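You operate a simulated robot arm through the tools that you are given. There is no shell and no other tool.

The job below is to be done with a simulated robot arm. You get a single attempt, and the scene is never put back.

JOB
Clamp the Tamrelle carton, then add the two bottles its label lists and shut both flaps.
Fine: take them from the green rack. Set down upright: what you pick out.

The check looks at the end state, three seconds after you hand in, the way a careful person would. Anything else that was tipped, shoved, dropped, spilled or broken makes it a failure.

ROBOT AND FRAMES
A 7-joint arm with a four-finger gripper, fixed in place. Base frame: the origin is at the foot of the arm, x ahead of it, y to its left, z up; the work surface is at about z = 0.73. Lengths are in m, angles in rad, forces in N, time in s.
Its first joint turns from -1.204 to 3.002 rad. Payload 3.67 kg.
The tool frame sits at the grasp point between the pads (the TCP): z along the fingers, y along the line on which they close. The tips reach 0.028 m beyond it. Largest opening 0.112 m; the body of the gripper starts 0.073 m behind the TCP.
Orientation is told as [roll, pitch, yaw] about the base's x, y, z axes, in that order, counted from this pose: with the fingers straight down and closing along the base's y, the tool's x points along the base's -x, its y along +y and its z along -z.

CONTROLS
- The arm moves only by the tool nudge_tool. Its argument "moves" is a list of rows, each a list of 6 numbers: the shift along the tool's x, y, z in units of 20 mm (1.0 is 20 mm), then the turn, a rotation vector about the tool's x, y, z in units of 8 degrees (1.0 is 8 degrees). In form: [[dx, dy, dz, wx, wy, wz], ...]. A call has 1 to 20 rows; each row shifts and turns the commanded pose from where the row before left it, along the tool's axes as they then stand. "jaw" is the closure, from 0 (fully open) to 1 (shut), set as the call begins (left out, the last holds). A call with a number of a shift or a turn outside -1 to 1 is refused whole. Rows are played at 5 a second. More than 0.05 m and 0.15 rad between two rows, or a gripper value outside its range, and nothing of the call is played. Where a pose cannot be reached the arm comes as near as it can. A force on the tool above 60 N (or 10 N above the force at the start of the call, whichever is more), or a blocked arm, ends the call early, and 0.2 s more pass. The fingers move at their own pace and stop on an object; they squeeze with about 25 N. The grip force told is the motor's: it shows also when the fingers shut on nothing. Time passes only in rows, and 0.2 s behind the last, so rows that do not move let the fingers close. The reply holds the time, the measured pose of the TCP, the force on the tool along the base axes, the opening and the grip force, in the units named above and with some noise, with the torque about the TCP (base axes, N m) and any sound that the robot's microphone picked up, and new pictures: "views" is both (left out), scene, wrist or none.
- Cameras (640 x 400 px; columns grow to the right, rows downward): "scene" is fixed at [0.052, -0.6501, 1.3554]; the picture's right is [0.20, -0.98, 0.00], its down [-0.41, -0.08, -0.91] and it looks along [0.89, 0.18, -0.42] (base axes); focal length 308 px, centre (320, 200). "wrist" rides on the gripper at [0.06, -0.018, -0.104] in the tool frame; the picture's right is [0.29, 0.96, 0.00], its down [-0.80, 0.24, -0.55] and it looks along [-0.53, 0.16, 0.83] (tool axes); focal length 234 px, centre (320, 200). There is no depth. A picture from a camera that has moved, and an enlarged one, comes with that camera's place and axes in the base frame and with its lens.
- slide_trunk(by): slides the trunk up (or, below 0, down) by that many m; the arm rides with it, the base frame stays. It gives what a move gives, with no picture.
- zoom(camera, box): a new picture of the part [left, top, right, bottom] of that camera's present view, enlarged. It takes no simulated time.
- close_job(): hands the job in; it is judged then, once.

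Nothing tells you positions but the pictures and the camera data. Unless the task says otherwise, let go and move clear before handing in.

The tools are called after "Emit:" by a JSON object that holds its "method" and its "body". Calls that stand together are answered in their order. nudge_tool: Moves the arm, as the interface text tells. Its arguments: {"type":"object","properties":{"moves":{"type":"array","items":{"type":"array","items":{"type":"number"}}},"jaw":{"type":"number"},"views":{"type":"string","enum":["both","scene","wrist","none"]}},"required":["moves"]} The other tools are called the same way: slide_trunk (by) slides the trunk up or down; zoom (camera, box) takes an enlarged picture of a part of a camera's view; close_job () hands the job in.

At the start:

```text
time_s: 0.0
ee_pos: [0.7423, -0.4739, 1.1424]
tool_rot: [-0.001, -0.002, 0.0]
ft_force: [-0.1, 0.3, -0.5]
wrist_torque: [-0.01, 0.01, 0.04]
width: 0.1118
gripper_force: 0.1
trunk travel left (down, up): [-0.575, 0.265]
```

scene: 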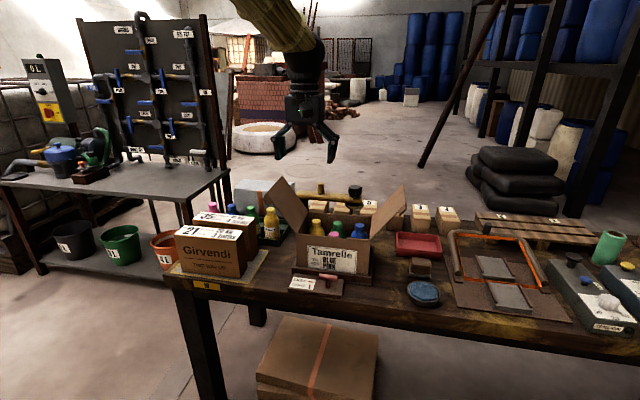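
wrist: 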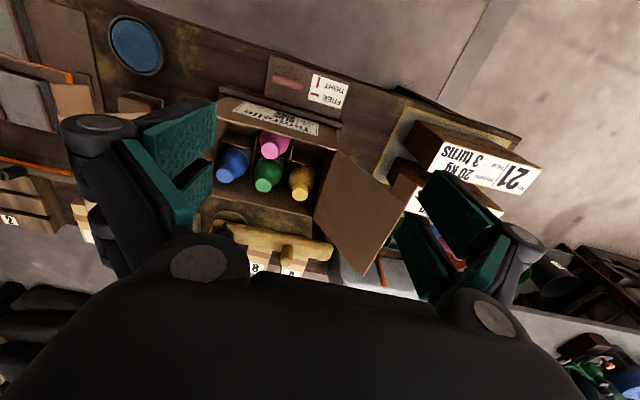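

I see the Tamrelle carton with open flaps and four bottles already showing in it, a clamp-like device in front, and a rack of bottles on its left behind the Girvendi boxes. I'll zoom in on labels and surroundings before moving.

Emit:
{"method": "zoom", "body": {"camera": "scene", "box": [260, 170, 420, 300]}}

Emit:
{"method": "zoom", "body": {"camera": "scene", "box": [300, 240, 360, 278]}}

Emit:
{"method": "zoom", "body": {"camera": "scene", "box": [160, 170, 300, 290]}}

Emit:
{"method": "zoom", "body": {"camera": "wrist", "box": [190, 40, 430, 290]}}

Emit:
{"method": "zoom", "body": {"camera": "scene", "box": [380, 180, 640, 345]}}

```text
3.08 times, centred on (340, 235) of scene
camera zoom: at [0.052, -0.6501, 1.3554], right [0.2, -0.98, 0.0], down [-0.41, -0.08, -0.91], along [0.89, 0.18, -0.42], focal length 948 px, centre (258, 92)
```

zoom: 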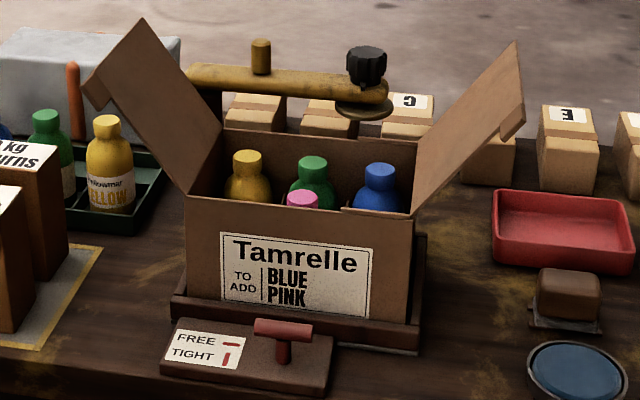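

```text
10.53 times, centred on (330, 259) of scene
camera zoom: at [0.052, -0.6501, 1.3554], right [0.2, -0.98, 0.0], down [-0.41, -0.08, -0.91], along [0.89, 0.18, -0.42], focal length 3244 px, centre (215, -421)
```

zoom: 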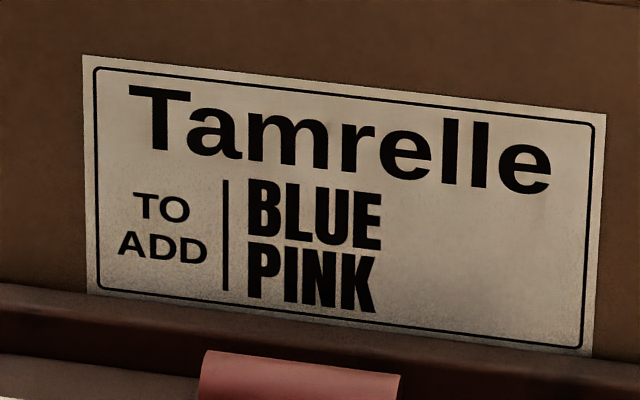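

```text
3.33 times, centred on (230, 230) of scene
camera zoom: at [0.052, -0.6501, 1.3554], right [0.2, -0.98, 0.0], down [-0.41, -0.08, -0.91], along [0.89, 0.18, -0.42], focal length 1027 px, centre (620, 100)
```

zoom: 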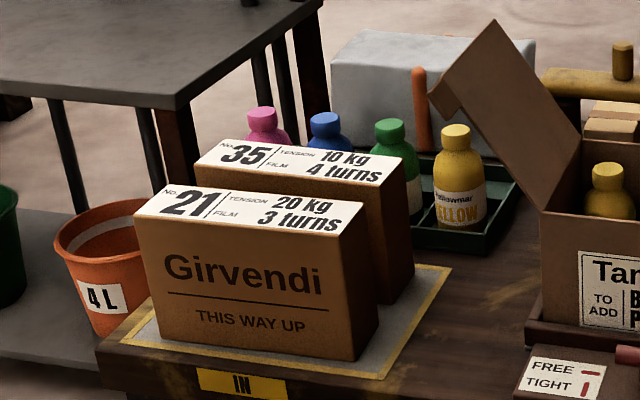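

```text
1.60 times, centred on (310, 165) of wrist
camera zoom: at [0.6827, -0.4915, 1.2465], right [-0.29, 0.96, 0.0], down [0.8, 0.24, 0.55], along [0.53, 0.16, -0.83], focal length 375 px, centre (336, 256)
```

zoom: 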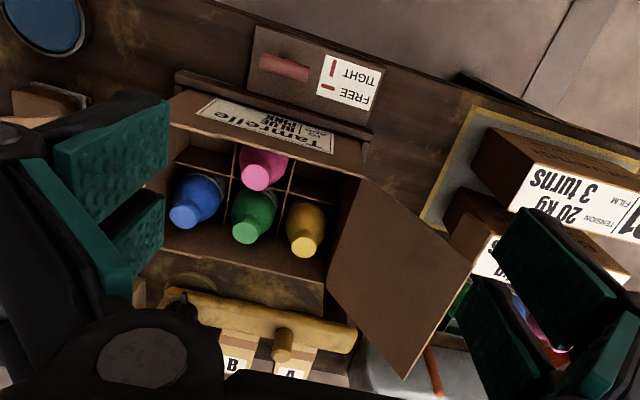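

```text
2.42 times, centred on (510, 262) of scene
camera zoom: at [0.052, -0.6501, 1.3554], right [0.2, -0.98, 0.0], down [-0.41, -0.08, -0.91], along [0.89, 0.18, -0.42], focal length 747 px, centre (-141, 48)
```

zoom: 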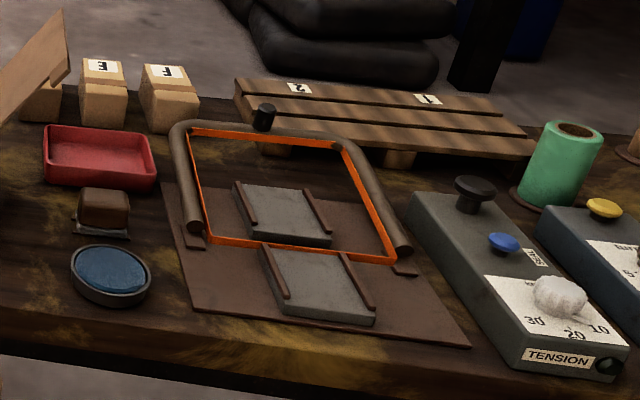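

The label lists BLUE and PINK; the carton shows four bottles, with its two front corner cells empty. I'll look closer at the T-handle with its FREE/TIGHT plate, the yellow bar behind the carton, and the rack.

Emit:
{"method": "zoom", "body": {"camera": "scene", "box": [284, 268, 348, 308]}}

Emit:
{"method": "zoom", "body": {"camera": "scene", "box": [285, 175, 381, 235]}}

Emit:
{"method": "zoom", "body": {"camera": "scene", "box": [210, 175, 306, 235]}}

Emit:
{"method": "zoom", "body": {"camera": "wrist", "box": [180, 200, 340, 300]}}

Emit:
{"method": "zoom", "body": {"camera": "wrist", "box": [330, 190, 490, 290]}}

Emit:
{"method": "zoom", "body": {"camera": "wrist", "box": [200, 40, 360, 140]}}

```text
10.00 times, centred on (316, 288) of scene
camera zoom: at [0.052, -0.6501, 1.3554], right [0.2, -0.98, 0.0], down [-0.41, -0.08, -0.91], along [0.89, 0.18, -0.42], focal length 3082 px, centre (360, -680)
```

zoom: 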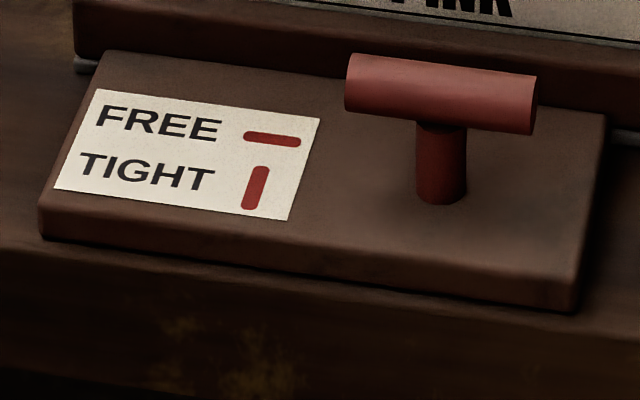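

```text
6.67 times, centred on (333, 205) of scene
camera zoom: at [0.052, -0.6501, 1.3554], right [0.2, -0.98, 0.0], down [-0.41, -0.08, -0.91], along [0.89, 0.18, -0.42], focal length 2055 px, centre (233, 167)
```

zoom: 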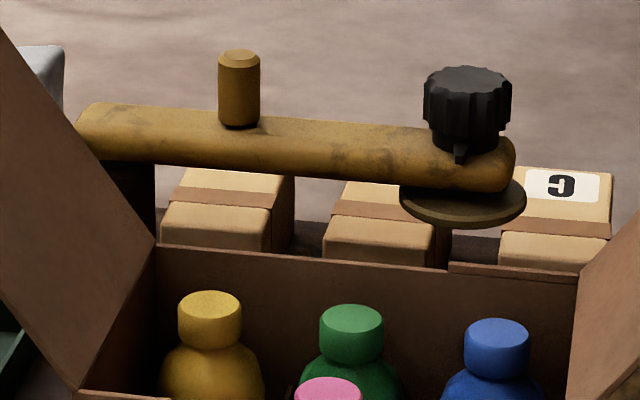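

```text
6.67 times, centred on (258, 205) of scene
camera zoom: at [0.052, -0.6501, 1.3554], right [0.2, -0.98, 0.0], down [-0.41, -0.08, -0.91], along [0.89, 0.18, -0.42], focal length 2055 px, centre (733, 167)
```

zoom: 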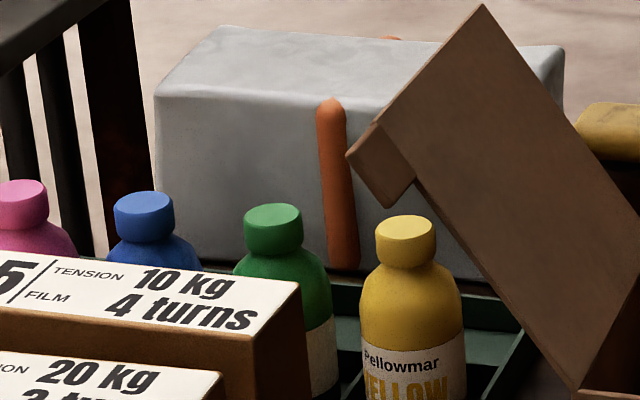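

```text
4.00 times, centred on (260, 250) of wrist
camera zoom: at [0.6827, -0.4915, 1.2465], right [-0.29, 0.96, 0.0], down [0.8, 0.24, 0.55], along [0.53, 0.16, -0.83], focal length 937 px, centre (560, 0)
```

zoom: 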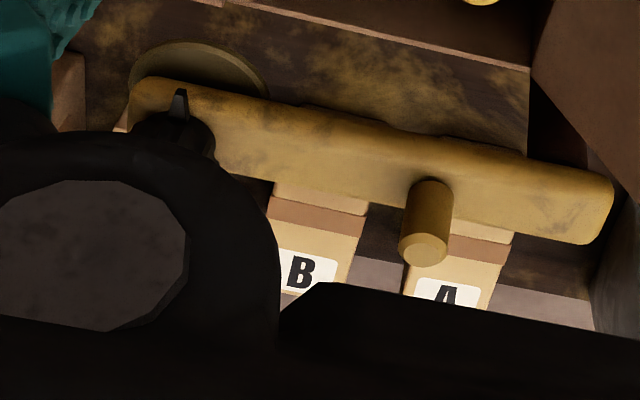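

```text
4.00 times, centred on (410, 240) of wrist
camera zoom: at [0.6827, -0.4915, 1.2465], right [-0.29, 0.96, 0.0], down [0.8, 0.24, 0.55], along [0.53, 0.16, -0.83], focal length 937 px, centre (-40, 40)
```

zoom: 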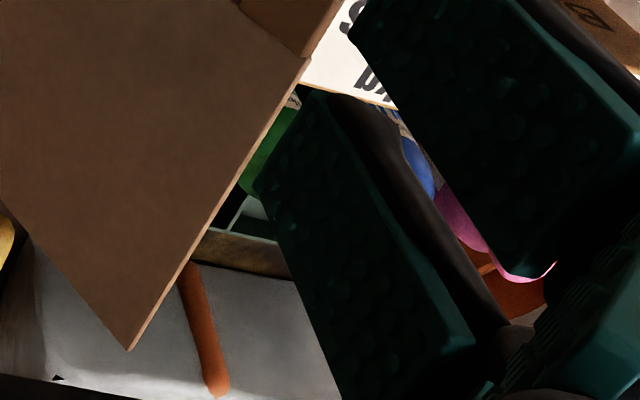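

```text
4.00 times, centred on (280, 90) of wrist
camera zoom: at [0.6827, -0.4915, 1.2465], right [-0.29, 0.96, 0.0], down [0.8, 0.24, 0.55], along [0.53, 0.16, -0.83], focal length 937 px, centre (480, 640)
```

zoom: 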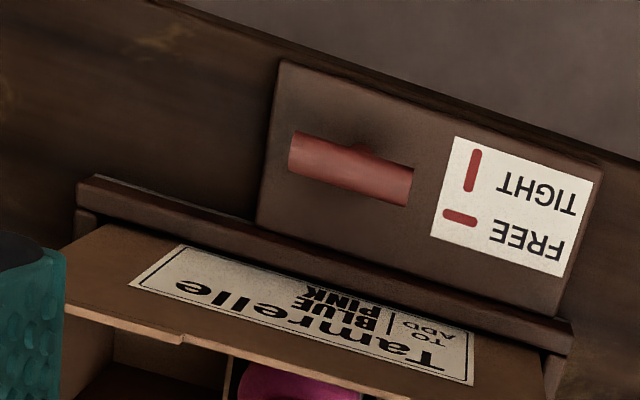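

The T-handle (bar along y, about x 0.75, y -0.53, z 0.78) is at FREE and must be turned a quarter to TIGHT. The rack bottles stand in a row around x 0.97, and pink and blue are at its left end. I'll move left to look down on the rack.

Emit:
{"method": "nudge_tool", "body": {"moves": [[0.5, 1, 0, 0, 0, 0], [0.5, 1, 0, 0, 0, 0], [0.5, 1, 0, 0, 0, 0], [0.5, 1, 0, 0, 0, 0], [0, 1, 0, 0, 0, 0], [0, 1, 0, 0, 0, 0], [0, 1, 0, 0, 0, 0], [0, 1, 0, 0, 0, 0], [0, 1, 0, 0, 0, 0], [0, 1, 0, 0, 0, 0], [0, 1, 0, 0, 0, 0], [0, 1, 0, 0, 0, 0], [0, 1, 0, 0, 0, 0], [0, 1, 0, 0, 0, 0], [0, 1, 0, 0, 0, 0], [0, 1, 0, 0, 0, 0]], "jaw": 0}}

```text
time_s: 3.4
ee_pos: [0.7024, -0.1535, 1.1421]
tool_rot: [-0.001, 0.0, -0.003]
ft_force: [-1.0, -0.4, 0.0]
wrist_torque: [0.01, 0.0, -0.03]
width: 0.1121
gripper_force: 0.1
trunk travel left (down, up): [-0.575, 0.265]
camera wrist: at [0.6425, -0.1711, 1.2464], right [-0.29, 0.96, 0.0], down [0.8, 0.24, 0.55], along [0.53, 0.16, -0.83], focal length 234 px, centre (320, 200)
```

scene: 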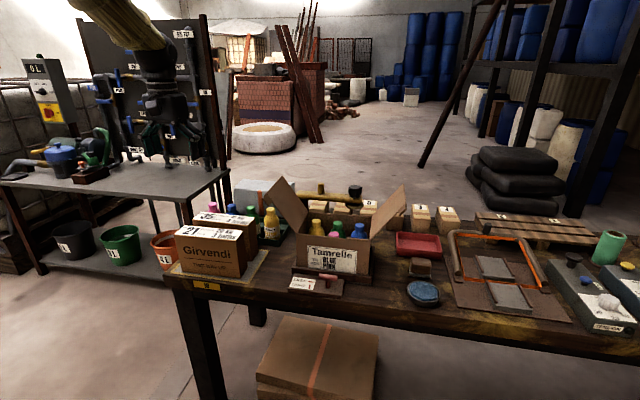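
wrist: 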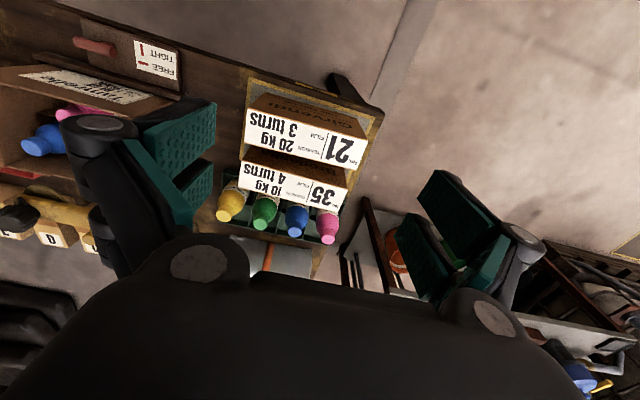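

The rack's four bottles (yellow, green, blue, pink, from right to left) are visible past the Girvendi boxes. I'll zoom to measure them.

Emit:
{"method": "zoom", "body": {"camera": "wrist", "box": [200, 170, 360, 270]}}

Emit:
{"method": "zoom", "body": {"camera": "scene", "box": [190, 180, 318, 260]}}

```text
4.00 times, centred on (280, 220) of wrist
camera zoom: at [0.6425, -0.1711, 1.2464], right [-0.29, 0.96, 0.0], down [0.8, 0.24, 0.55], along [0.53, 0.16, -0.83], focal length 937 px, centre (480, 120)
```

zoom: 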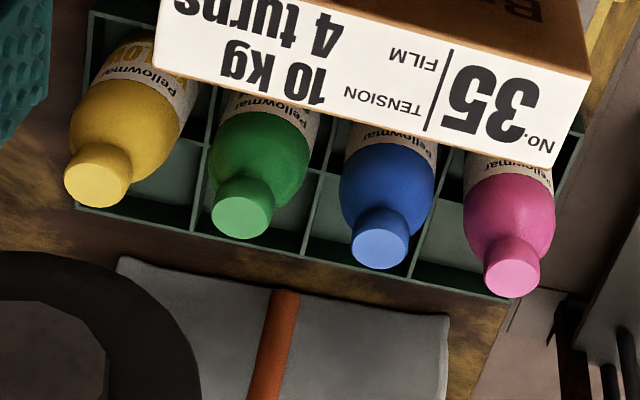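

```text
5.00 times, centred on (254, 220) of scene
camera zoom: at [0.052, -0.6501, 1.3554], right [0.2, -0.98, 0.0], down [-0.41, -0.08, -0.91], along [0.89, 0.18, -0.42], focal length 1541 px, centre (650, 100)
```

zoom: 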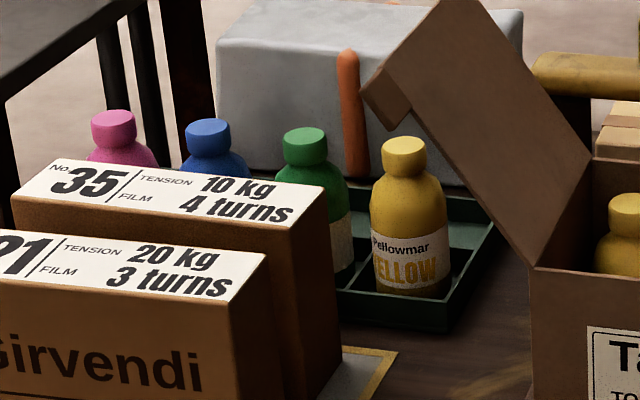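

Pink cap is about (0.979, -0.053) and blue about (0.978, -0.130), with tops at z ≈ 0.867. First comes the clamp: I'll shut the fingers and go back to a spot in front of the T-handle's left end, still high up.

Emit:
{"method": "nudge_tool", "body": {"moves": [[0, -1, 0, 0, 0, 0], [0, -1, 0, 0, 0, 0], [0, -1, 0, 0, 0, 0], [0, -1, 0, 0, 0, 0], [0, -1, 0, 0, 0, 0], [0, -1, 0, 0, 0, 0], [0, -1, 0, 0, 0, 0], [0, -1, 0, 0, 0, 0], [0, -1, 0, 0, 0, 0], [0, -1, 0, 0, 0, 0], [0, -1, 0, 0, 0, 0], [0, -1, 0, 0, 0, 0], [0, -1, 0, 0, 0, 0], [0, -1, 0, 0, 0, 0], [0, -1, 0, 0, 0, 0], [0, -1, 0, 0, 0, 0], [0, -1, 0, 0, 0, 0], [0, -1, 0, 0, 0, 0]], "jaw": 1}}

Emit:
{"method": "slide_trunk", "body": {"by": -0.2}}

Emit:
{"method": "nudge_tool", "body": {"moves": [[0, 0, 0, 0, 0, 0]]}}

```text
time_s: 7.2
ee_pos: [0.7026, -0.5143, 1.1429]
tool_rot: [0.002, 0.001, 0.001]
ft_force: [-0.1, -0.2, -0.2]
wrist_torque: [0.03, 0.0, 0.04]
width: 0.0002
gripper_force: 25.1
trunk travel left (down, up): [-0.575, 0.265]
camera wrist: at [0.643, -0.5325, 1.2459], right [-0.29, 0.96, 0.0], down [0.8, 0.24, 0.55], along [0.53, 0.16, -0.83], focal length 234 px, centre (320, 200)
```

scene: 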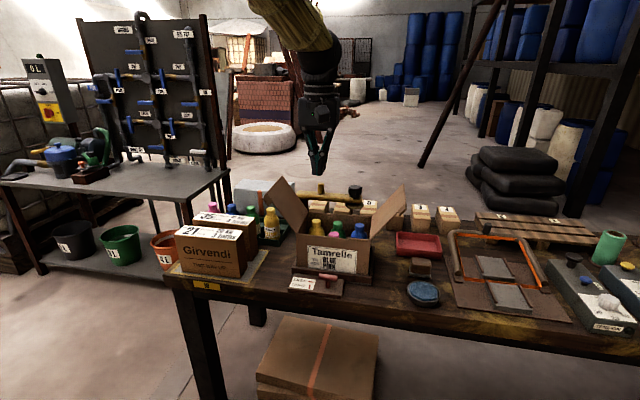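
wrist: 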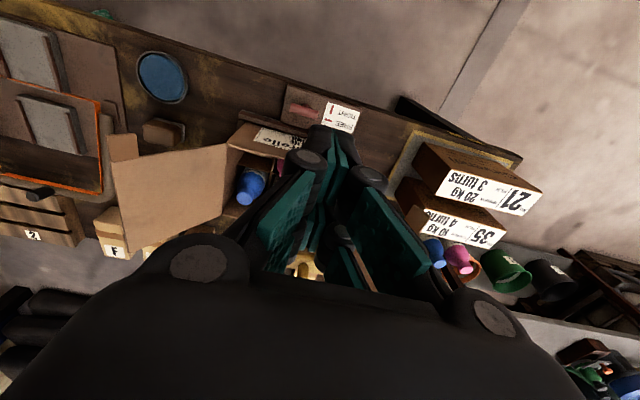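

```text
time_s: 9.4
ee_pos: [0.7016, -0.5128, 0.9428]
tool_rot: [0.0, -0.001, 0.002]
ft_force: [1.1, 0.3, -0.3]
wrist_torque: [0.01, -0.01, -0.03]
width: 0.0
gripper_force: 24.6
trunk travel left (down, up): [-0.375, 0.465]
```

```text
time_s: 9.8
ee_pos: [0.7023, -0.5132, 0.9419]
tool_rot: [0.0, 0.001, 0.0]
ft_force: [-1.1, -0.5, 0.0]
wrist_torque: [-0.01, -0.04, 0.01]
width: 0.0002
gripper_force: 25.0
trunk travel left (down, up): [-0.375, 0.465]
camera wrist: at [0.6427, -0.5312, 1.0466], right [-0.29, 0.96, 0.0], down [0.8, 0.24, 0.55], along [0.53, 0.16, -0.83], focal length 234 px, centre (320, 200)
```

scene: 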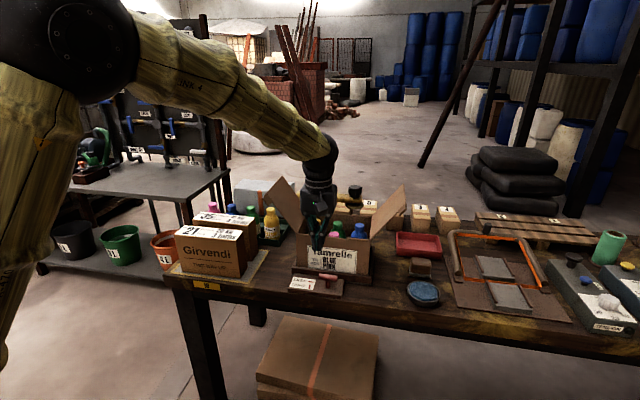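
wrist: 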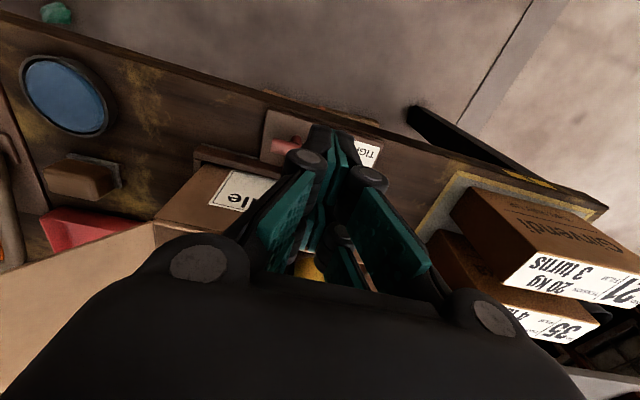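

The tool is now in front of the carton at z 0.94. I'll zoom in to refine where the T-handle and the table edge are.

Emit:
{"method": "zoom", "body": {"camera": "wrist", "box": [190, 90, 430, 240]}}

Emit:
{"method": "zoom", "body": {"camera": "scene", "box": [270, 180, 398, 300]}}

```text
2.67 times, centred on (310, 165) of wrist
camera zoom: at [0.6427, -0.5312, 1.0466], right [-0.29, 0.96, 0.0], down [0.8, 0.24, 0.55], along [0.53, 0.16, -0.83], focal length 624 px, centre (347, 293)
```

zoom: 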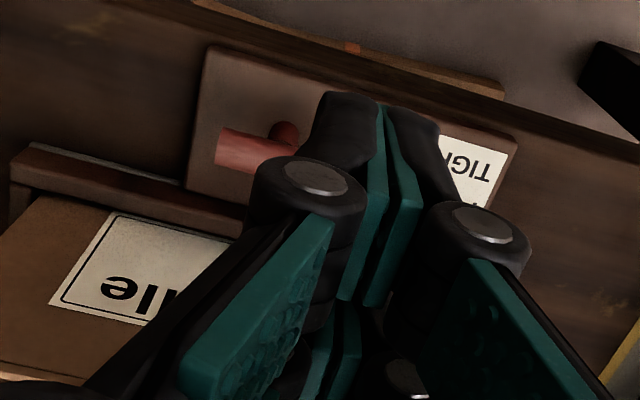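

```text
3.33 times, centred on (334, 240) of scene
camera zoom: at [0.052, -0.6501, 1.3554], right [0.2, -0.98, 0.0], down [-0.41, -0.08, -0.91], along [0.89, 0.18, -0.42], focal length 1027 px, centre (273, 67)
```

zoom: 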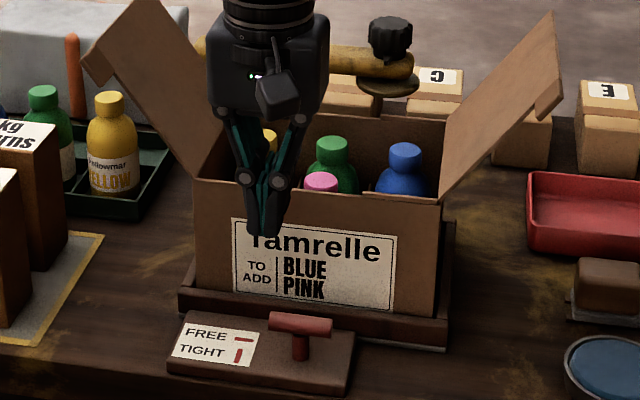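

The bar's centre is about (0.7555, -0.531, 0.782) and half its length is about 0.027. I'll come down with the shut fingers just on the robot's side of its left end, clear of the carton.

Emit:
{"method": "nudge_tool", "body": {"moves": [[-0.45, 0.1, 1, 0, 0, 0], [-0.45, 0.1, 1, 0, 0, 0], [0, 0, 1, 0, 0, 0], [0, 0, 1, 0, 0, 0], [0, 0, 1, 0, 0, 0], [0, 0, 1, 0, 0, 0], [0, 0, 1, 0, 0, 0], [0, 0, 0.25, 0, 0, 0]]}}

Emit:
{"method": "zoom", "body": {"camera": "scene", "box": [280, 240, 376, 300]}}

Emit:
{"method": "zoom", "body": {"camera": "wrist", "box": [230, 80, 390, 180]}}

```text
time_s: 11.6
ee_pos: [0.7208, -0.5094, 0.7973]
tool_rot: [0.0, -0.001, 0.0]
ft_force: [0.1, -0.1, -0.5]
wrist_torque: [-0.01, 0.0, -0.02]
width: 0.0
gripper_force: 24.9
trunk travel left (down, up): [-0.375, 0.465]
camera wrist: at [0.661, -0.5273, 0.9014], right [-0.29, 0.96, 0.0], down [0.8, 0.24, 0.55], along [0.53, 0.16, -0.83], focal length 234 px, centre (320, 200)
```

scene: 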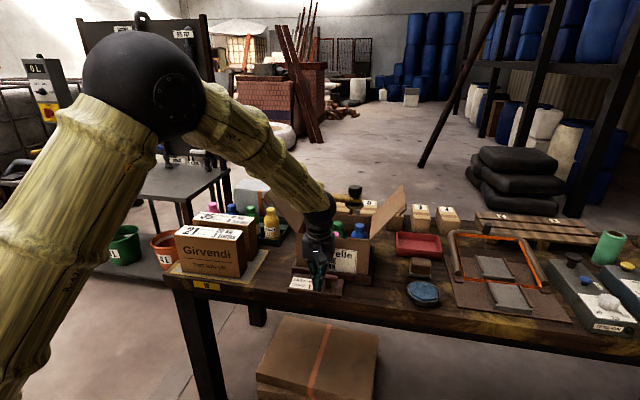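
wrist: 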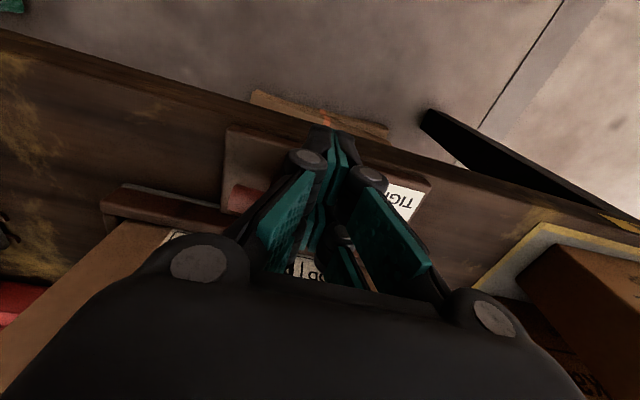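

```text
6.67 times, centred on (328, 270) of scene
camera zoom: at [0.052, -0.6501, 1.3554], right [0.2, -0.98, 0.0], down [-0.41, -0.08, -0.91], along [0.89, 0.18, -0.42], focal length 2055 px, centre (267, -267)
```

zoom: 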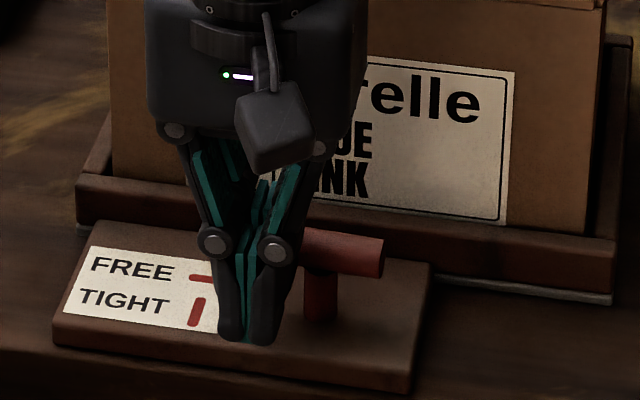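

```text
4.00 times, centred on (310, 130) of wrist
camera zoom: at [0.661, -0.5273, 0.9014], right [-0.29, 0.96, 0.0], down [0.8, 0.24, 0.55], along [0.53, 0.16, -0.83], focal length 937 px, centre (360, 480)
```

zoom: 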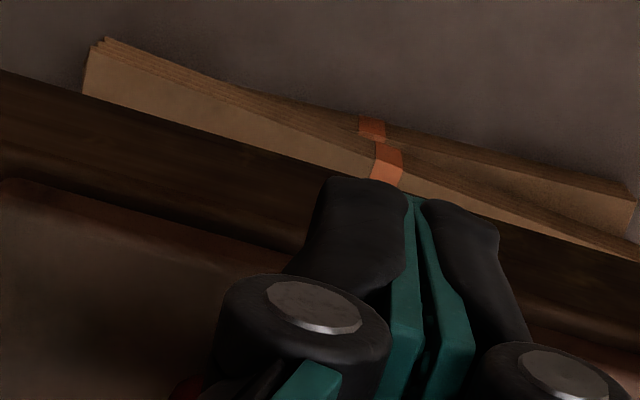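

The fingertips stand just in front of the bar's left end, tips about 2 cm above the plate. Now I push that end away from the robot (clockwise seen from above) in small steps.

Emit:
{"method": "nudge_tool", "body": {"moves": [[0, 0.3, 0, 0, 0, 0], [-0.4, 0, 0, 0, 0, 0], [-0.4, 0, 0, 0, 0, 0], [-0.3, 0, 0, 0, 0, 0], [-0.3, 0, 0, 0, 0, 0]]}}

Emit:
{"method": "zoom", "body": {"camera": "scene", "box": [280, 240, 376, 300]}}

```text
time_s: 12.8
ee_pos: [0.7484, -0.5036, 0.7984]
tool_rot: [-0.001, 0.001, 0.001]
ft_force: [-0.2, 0.4, 0.5]
wrist_torque: [-0.02, 0.03, 0.01]
width: 0.0001
gripper_force: 25.1
trunk travel left (down, up): [-0.375, 0.465]
camera wrist: at [0.6885, -0.5209, 0.9015], right [-0.29, 0.96, 0.0], down [0.8, 0.24, 0.55], along [0.53, 0.16, -0.83], focal length 234 px, centre (320, 200)
```

scene: 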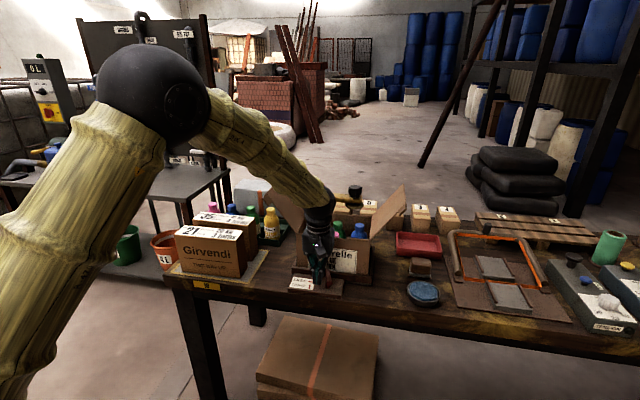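
wrist: 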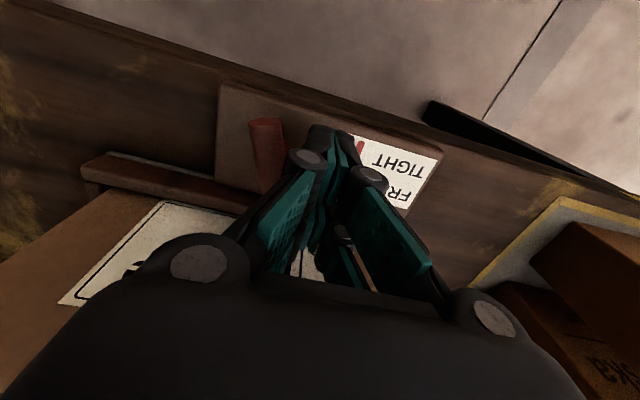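

```text
6.67 times, centred on (328, 270) of scene
camera zoom: at [0.052, -0.6501, 1.3554], right [0.2, -0.98, 0.0], down [-0.41, -0.08, -0.91], along [0.89, 0.18, -0.42], focal length 2055 px, centre (267, -267)
```

zoom: 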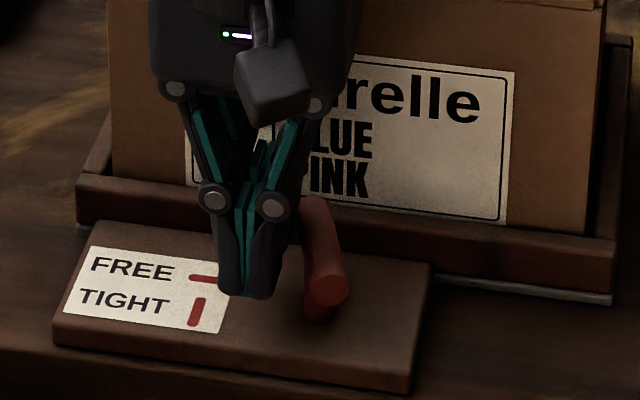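

The bar swung easily. I'll check how far it has turned.

Emit:
{"method": "zoom", "body": {"camera": "wrist", "box": [200, 80, 360, 220]}}

Emit:
{"method": "zoom", "body": {"camera": "scene", "box": [296, 262, 344, 292]}}

```text
2.86 times, centred on (280, 150) of wrist
camera zoom: at [0.6885, -0.5209, 0.9015], right [-0.29, 0.96, 0.0], down [0.8, 0.24, 0.55], along [0.53, 0.16, -0.83], focal length 669 px, centre (434, 343)
```

zoom: 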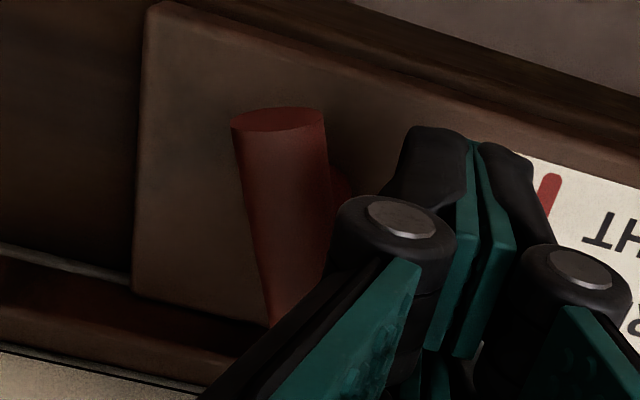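

```text
13.33 times, centred on (320, 277) of scene
camera zoom: at [0.052, -0.6501, 1.3554], right [0.2, -0.98, 0.0], down [-0.41, -0.08, -0.91], along [0.89, 0.18, -0.42], focal length 4109 px, centre (320, -827)
```

zoom: 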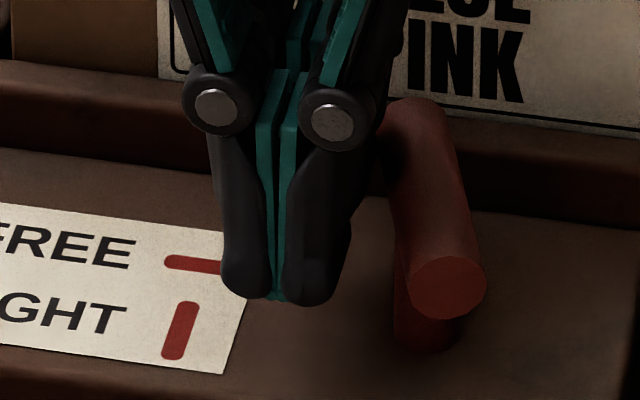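

The bar stands at roughly 70°, about 20° short of the TIGHT mark. I'll lift, go round to the other side of its near end, and push that end in +y to finish the quarter turn.

Emit:
{"method": "nudge_tool", "body": {"moves": [[0.3, 0.1, 0, 0, 0, 0], [0.3, 0, -1, 0, 0, 0], [0, 0, -1, 0, 0, 0], [0, 0, -1, 0, 0, 0], [0, -1, 0, 0, 0, 0], [0, -1, 0, 0, 0, 0], [0, -1, 0, 0, 0, 0], [0, -0.8, 0, 0, 0, 0], [0, 0, 1, 0, 0, 0], [0, 0, 1, 0, 0, 0], [0, 0, 1, 0, 0, 0], [0, 0.4, 0, 0, 0, 0], [0, 0.4, 0, 0, 0, 0], [0, 0.3, 0, 0, 0, 0]]}}

Emit:
{"method": "zoom", "body": {"camera": "scene", "box": [280, 250, 360, 300]}}

```text
time_s: 15.8
ee_pos: [0.7369, -0.555, 0.7968]
tool_rot: [0.0, 0.0, 0.0]
ft_force: [0.2, 0.1, -0.5]
wrist_torque: [0.05, 0.0, 0.0]
width: 0.0001
gripper_force: 25.5
trunk travel left (down, up): [-0.375, 0.465]
camera wrist: at [0.6767, -0.5731, 0.9015], right [-0.29, 0.96, 0.0], down [0.8, 0.24, 0.55], along [0.53, 0.16, -0.83], focal length 234 px, centre (320, 200)
```

scene: 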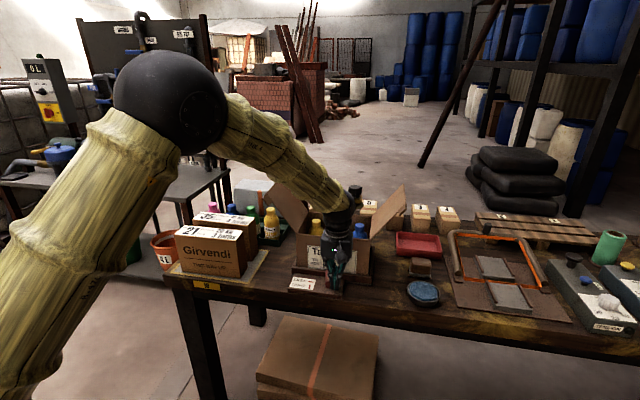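
wrist: 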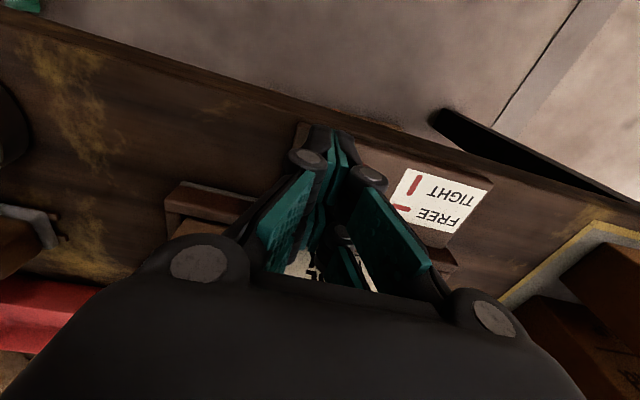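

```text
8.00 times, centred on (320, 275) of scene
camera zoom: at [0.052, -0.6501, 1.3554], right [0.2, -0.98, 0.0], down [-0.41, -0.08, -0.91], along [0.89, 0.18, -0.42], focal length 2466 px, centre (320, -400)
```

zoom: 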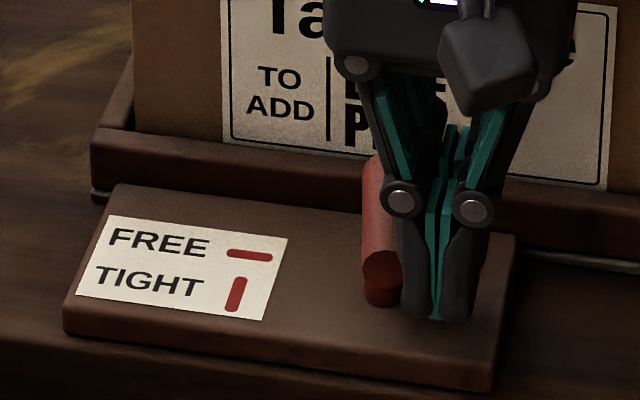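

The bar is at roughly 80°. I'll push its near end a few more millimetres in small steps and watch the force.

Emit:
{"method": "nudge_tool", "body": {"moves": [[0, 0.15, 0, 0, 0, 0], [0, 0.15, 0, 0, 0, 0]]}}

Emit:
{"method": "zoom", "body": {"camera": "scene", "box": [280, 250, 360, 300]}}

```text
time_s: 16.4
ee_pos: [0.7361, -0.5508, 0.7977]
tool_rot: [0.001, 0.001, -0.001]
ft_force: [0.5, -5.6, 1.2]
wrist_torque: [-0.07, -0.06, -0.03]
width: 0.0001
gripper_force: 25.1
trunk travel left (down, up): [-0.375, 0.465]
camera wrist: at [0.6766, -0.5682, 0.9015], right [-0.29, 0.96, 0.0], down [0.8, 0.24, 0.55], along [0.53, 0.16, -0.83], focal length 234 px, centre (320, 200)
```

scene: 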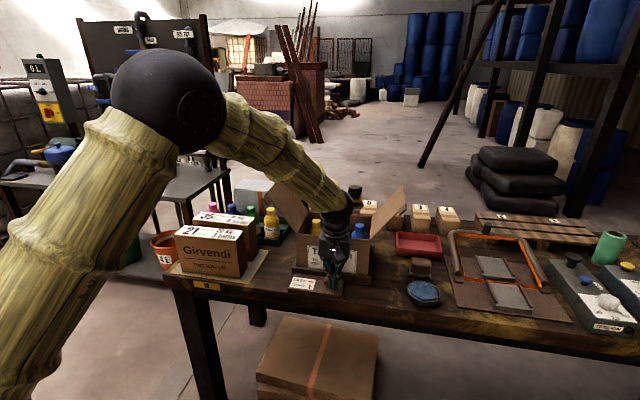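
wrist: 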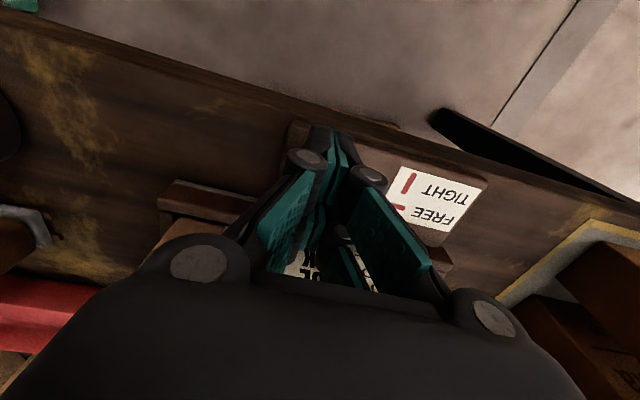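

```text
8.00 times, centred on (320, 275) of scene
camera zoom: at [0.052, -0.6501, 1.3554], right [0.2, -0.98, 0.0], down [-0.41, -0.08, -0.91], along [0.89, 0.18, -0.42], focal length 2466 px, centre (320, -400)
```

zoom: 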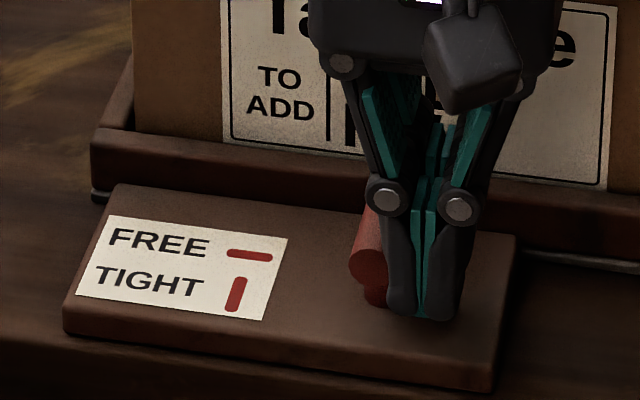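

The near end now meets resistance (about 6 N), and the bar looks aligned with the TIGHT mark. I'll back off and lift to check it.

Emit:
{"method": "nudge_tool", "body": {"moves": [[0, -0.5, 0, 0, 0, 0], [0.5, -0.5, -1, 0, 0, 0], [0.5, 0, -1, 0, 0, 0], [0.5, 0, -1, 0, 0, 0], [0.5, 0, -1, 0, 0, 0], [0, 0, -1, 0, 0, 0], [0, 0, -1, 0, 0, 0], [0, 0, -1, 0, 0, 0]]}}

Emit:
{"method": "zoom", "body": {"camera": "scene", "box": [280, 250, 360, 300]}}

Emit:
{"method": "zoom", "body": {"camera": "scene", "box": [250, 170, 410, 300]}}

```text
time_s: 18.2
ee_pos: [0.6958, -0.5692, 0.9384]
tool_rot: [0.001, -0.001, -0.001]
ft_force: [-0.1, -0.3, -0.2]
wrist_torque: [-0.02, 0.01, -0.03]
width: 0.0
gripper_force: 24.5
trunk travel left (down, up): [-0.375, 0.465]
camera wrist: at [0.6361, -0.5871, 1.0418], right [-0.29, 0.96, 0.0], down [0.8, 0.24, 0.55], along [0.53, 0.16, -0.83], focal length 234 px, centre (320, 200)
```

scene: 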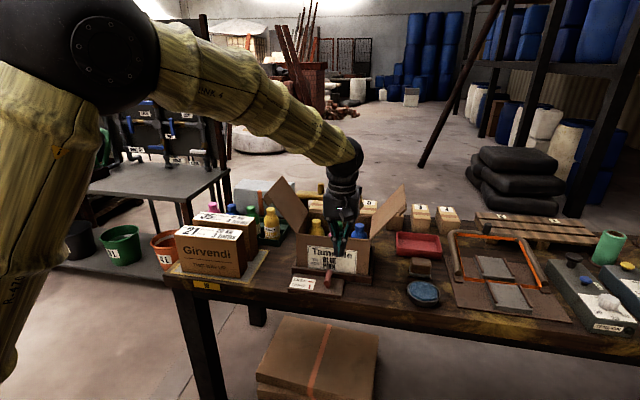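
wrist: 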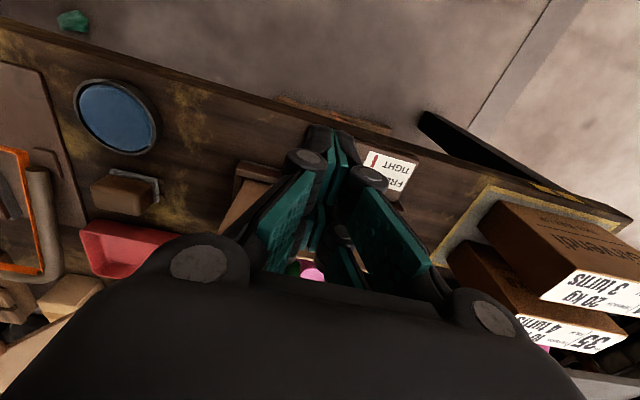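

```text
8.00 times, centred on (320, 275) of scene
camera zoom: at [0.052, -0.6501, 1.3554], right [0.2, -0.98, 0.0], down [-0.41, -0.08, -0.91], along [0.89, 0.18, -0.42], focal length 2466 px, centre (320, -400)
```

zoom: 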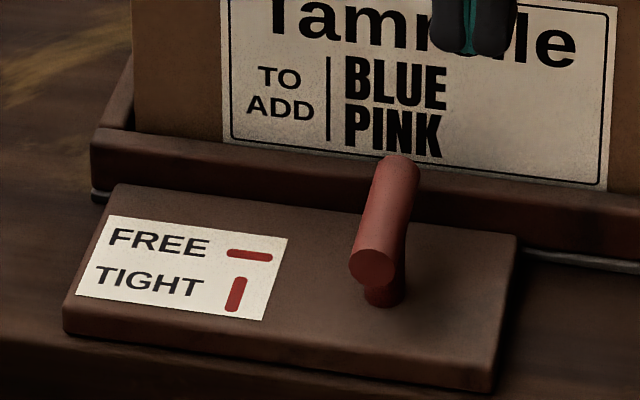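

```text
3.08 times, centred on (330, 235) of scene
camera zoom: at [0.052, -0.6501, 1.3554], right [0.2, -0.98, 0.0], down [-0.41, -0.08, -0.91], along [0.89, 0.18, -0.42], focal length 948 px, centre (289, 92)
```

zoom: 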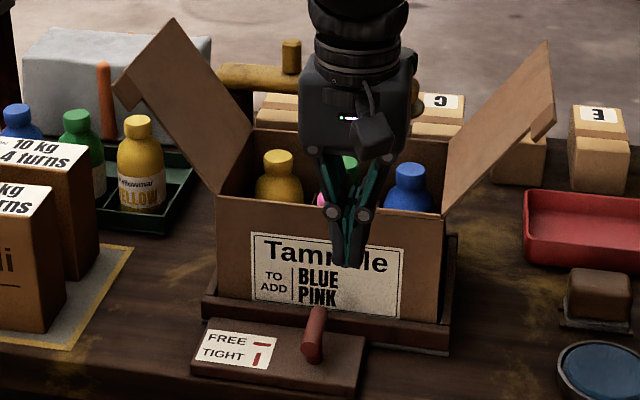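

The clamp handle now lies along the TIGHT mark and stays there. I'll open the fingers and raise the trunk to look down into the carton and measure the empty cells.

Emit:
{"method": "slide_trunk", "body": {"by": 0.15}}

Emit:
{"method": "nudge_tool", "body": {"moves": [[0, 1, 0, 0, 0, 0], [0, 1, 0, 0, 0, 0], [0, 0.5, 0, 0, 0, 0]], "jaw": 0}}

Emit:
{"method": "zoom", "body": {"camera": "wrist", "box": [200, 60, 400, 250]}}

```text
time_s: 19.9
ee_pos: [0.6966, -0.57, 1.0871]
tool_rot: [-0.001, 0.0, 0.001]
ft_force: [0.7, -0.7, -0.4]
wrist_torque: [-0.01, 0.02, 0.0]
width: 0.0
gripper_force: 25.0
trunk travel left (down, up): [-0.525, 0.315]
```

```text
time_s: 20.7
ee_pos: [0.6973, -0.5193, 1.0878]
tool_rot: [-0.001, 0.0, 0.001]
ft_force: [-0.3, 0.2, 0.5]
wrist_torque: [-0.02, 0.03, 0.0]
width: 0.1116
gripper_force: 0.1
trunk travel left (down, up): [-0.525, 0.315]
camera wrist: at [0.6364, -0.5373, 1.1914], right [-0.29, 0.96, 0.0], down [0.8, 0.24, 0.55], along [0.53, 0.16, -0.83], focal length 234 px, centre (320, 200)
```

scene: 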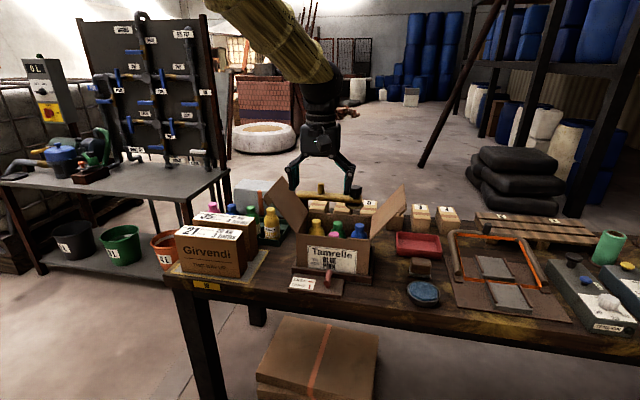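
wrist: 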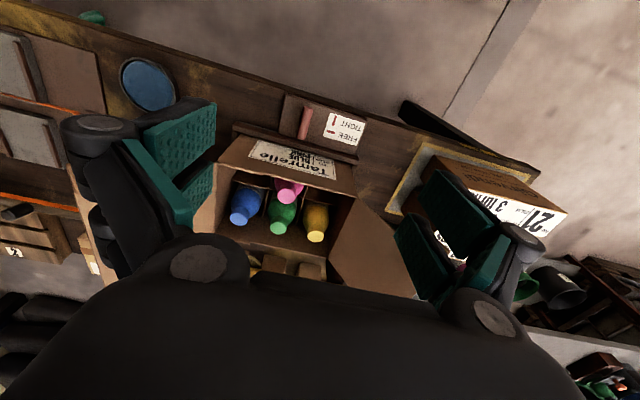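

```text
2.11 times, centred on (300, 155) of wrist
camera zoom: at [0.6364, -0.5373, 1.1914], right [-0.29, 0.96, 0.0], down [0.8, 0.24, 0.55], along [0.53, 0.16, -0.83], focal length 493 px, centre (362, 295)
```

zoom: 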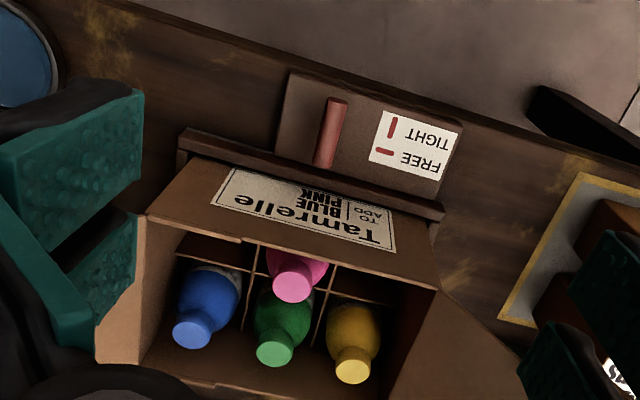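

The handle lines up with the TIGHT mark. Now I'll move forward above the carton, well over the flap tops, to look straight into the cells and test the reach.

Emit:
{"method": "nudge_tool", "body": {"moves": [[-1, 0, -0.3, 0, 0, 0], [-1, 0, -0.3, 0, 0, 0], [-1, 0, -0.3, 0, 0, 0], [-1, 0, -0.3, 0, 0, 0], [-1, 0, -0.3, 0, 0, 0], [-1, 0, -0.3, 0, 0, 0], [-1, 0, -0.3, 0, 0, 0]]}}

Emit:
{"method": "zoom", "body": {"camera": "wrist", "box": [190, 20, 430, 220]}}

```text
time_s: 22.3
ee_pos: [0.8363, -0.5195, 1.1297]
tool_rot: [0.0, -0.002, 0.001]
ft_force: [0.9, -0.3, -0.8]
wrist_torque: [0.01, -0.02, 0.02]
width: 0.1121
gripper_force: 0.1
trunk travel left (down, up): [-0.525, 0.315]
camera wrist: at [0.7774, -0.5382, 1.2331], right [-0.29, 0.96, 0.0], down [0.8, 0.24, 0.55], along [0.53, 0.16, -0.83], focal length 234 px, centre (320, 200)
```

scene: 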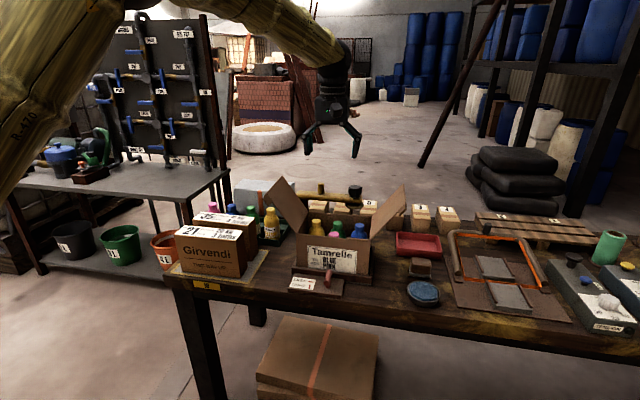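
wrist: 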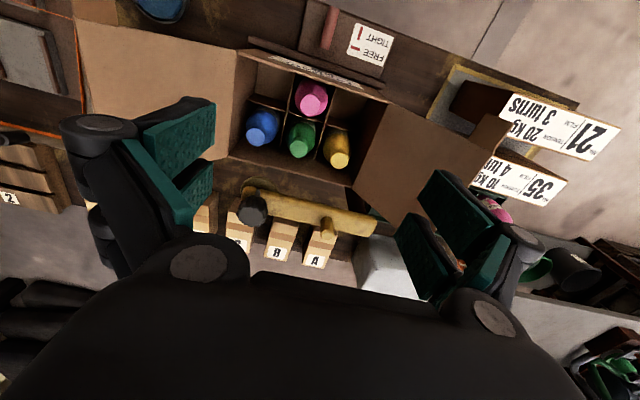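

```text
2.00 times, centred on (310, 120) of wrist
camera zoom: at [0.7774, -0.5382, 1.2331], right [-0.29, 0.96, 0.0], down [0.8, 0.24, 0.55], along [0.53, 0.16, -0.83], focal length 468 px, centre (340, 360)
```

zoom: 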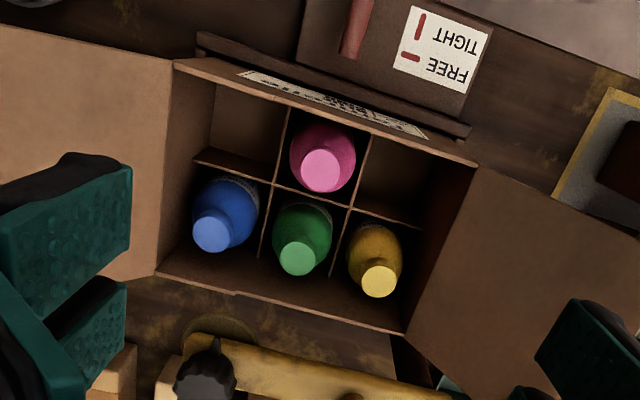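

A clear view into the 2×3 cells: the front corner cells, left and right, are empty. I'll zoom further to measure.

Emit:
{"method": "zoom", "body": {"camera": "wrist", "box": [240, 40, 400, 140]}}

Emit:
{"method": "zoom", "body": {"camera": "wrist", "box": [220, 100, 380, 200]}}

Emit:
{"method": "zoom", "body": {"camera": "wrist", "box": [60, 20, 260, 145]}}

Emit:
{"method": "zoom", "body": {"camera": "wrist", "box": [340, 80, 500, 180]}}

```text
4.00 times, centred on (320, 90) of wrist
camera zoom: at [0.7774, -0.5382, 1.2331], right [-0.29, 0.96, 0.0], down [0.8, 0.24, 0.55], along [0.53, 0.16, -0.83], focal length 937 px, centre (320, 640)
```

zoom: 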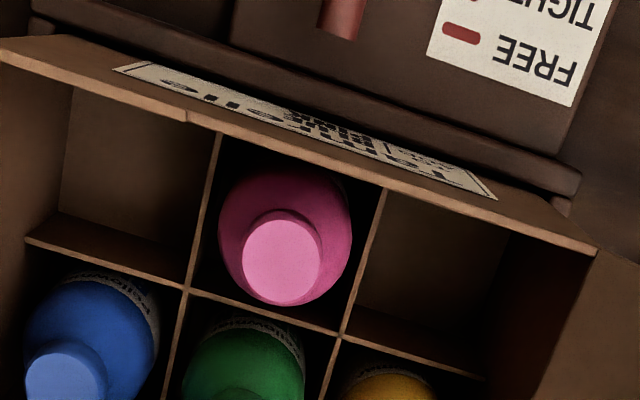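

```text
4.00 times, centred on (300, 150) of wrist
camera zoom: at [0.7774, -0.5382, 1.2331], right [-0.29, 0.96, 0.0], down [0.8, 0.24, 0.55], along [0.53, 0.16, -0.83], focal length 937 px, centre (400, 400)
```

zoom: 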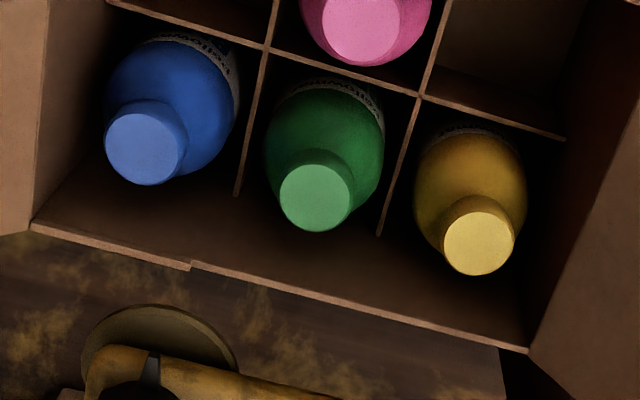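

```text
3.20 times, centred on (160, 82) of wrist
camera zoom: at [0.7774, -0.5382, 1.2331], right [-0.29, 0.96, 0.0], down [0.8, 0.24, 0.55], along [0.53, 0.16, -0.83], focal length 749 px, centre (832, 576)
```

zoom: 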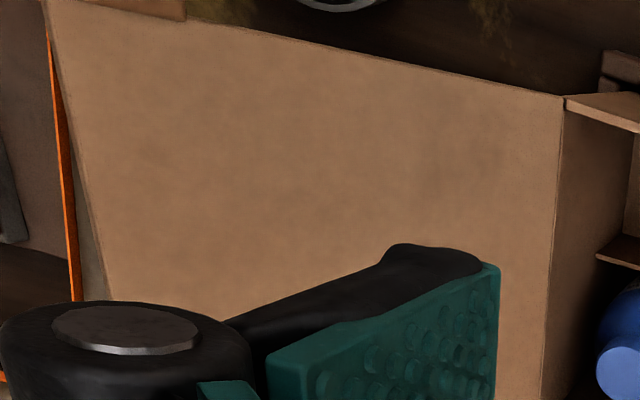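

```text
4.00 times, centred on (420, 130) of wrist
camera zoom: at [0.7774, -0.5382, 1.2331], right [-0.29, 0.96, 0.0], down [0.8, 0.24, 0.55], along [0.53, 0.16, -0.83], focal length 937 px, centre (-80, 480)
```

zoom: 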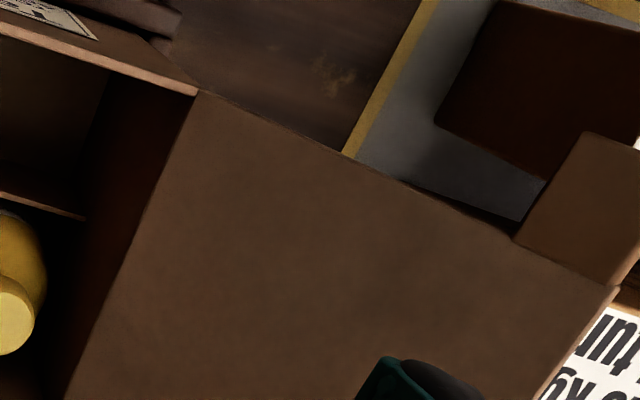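

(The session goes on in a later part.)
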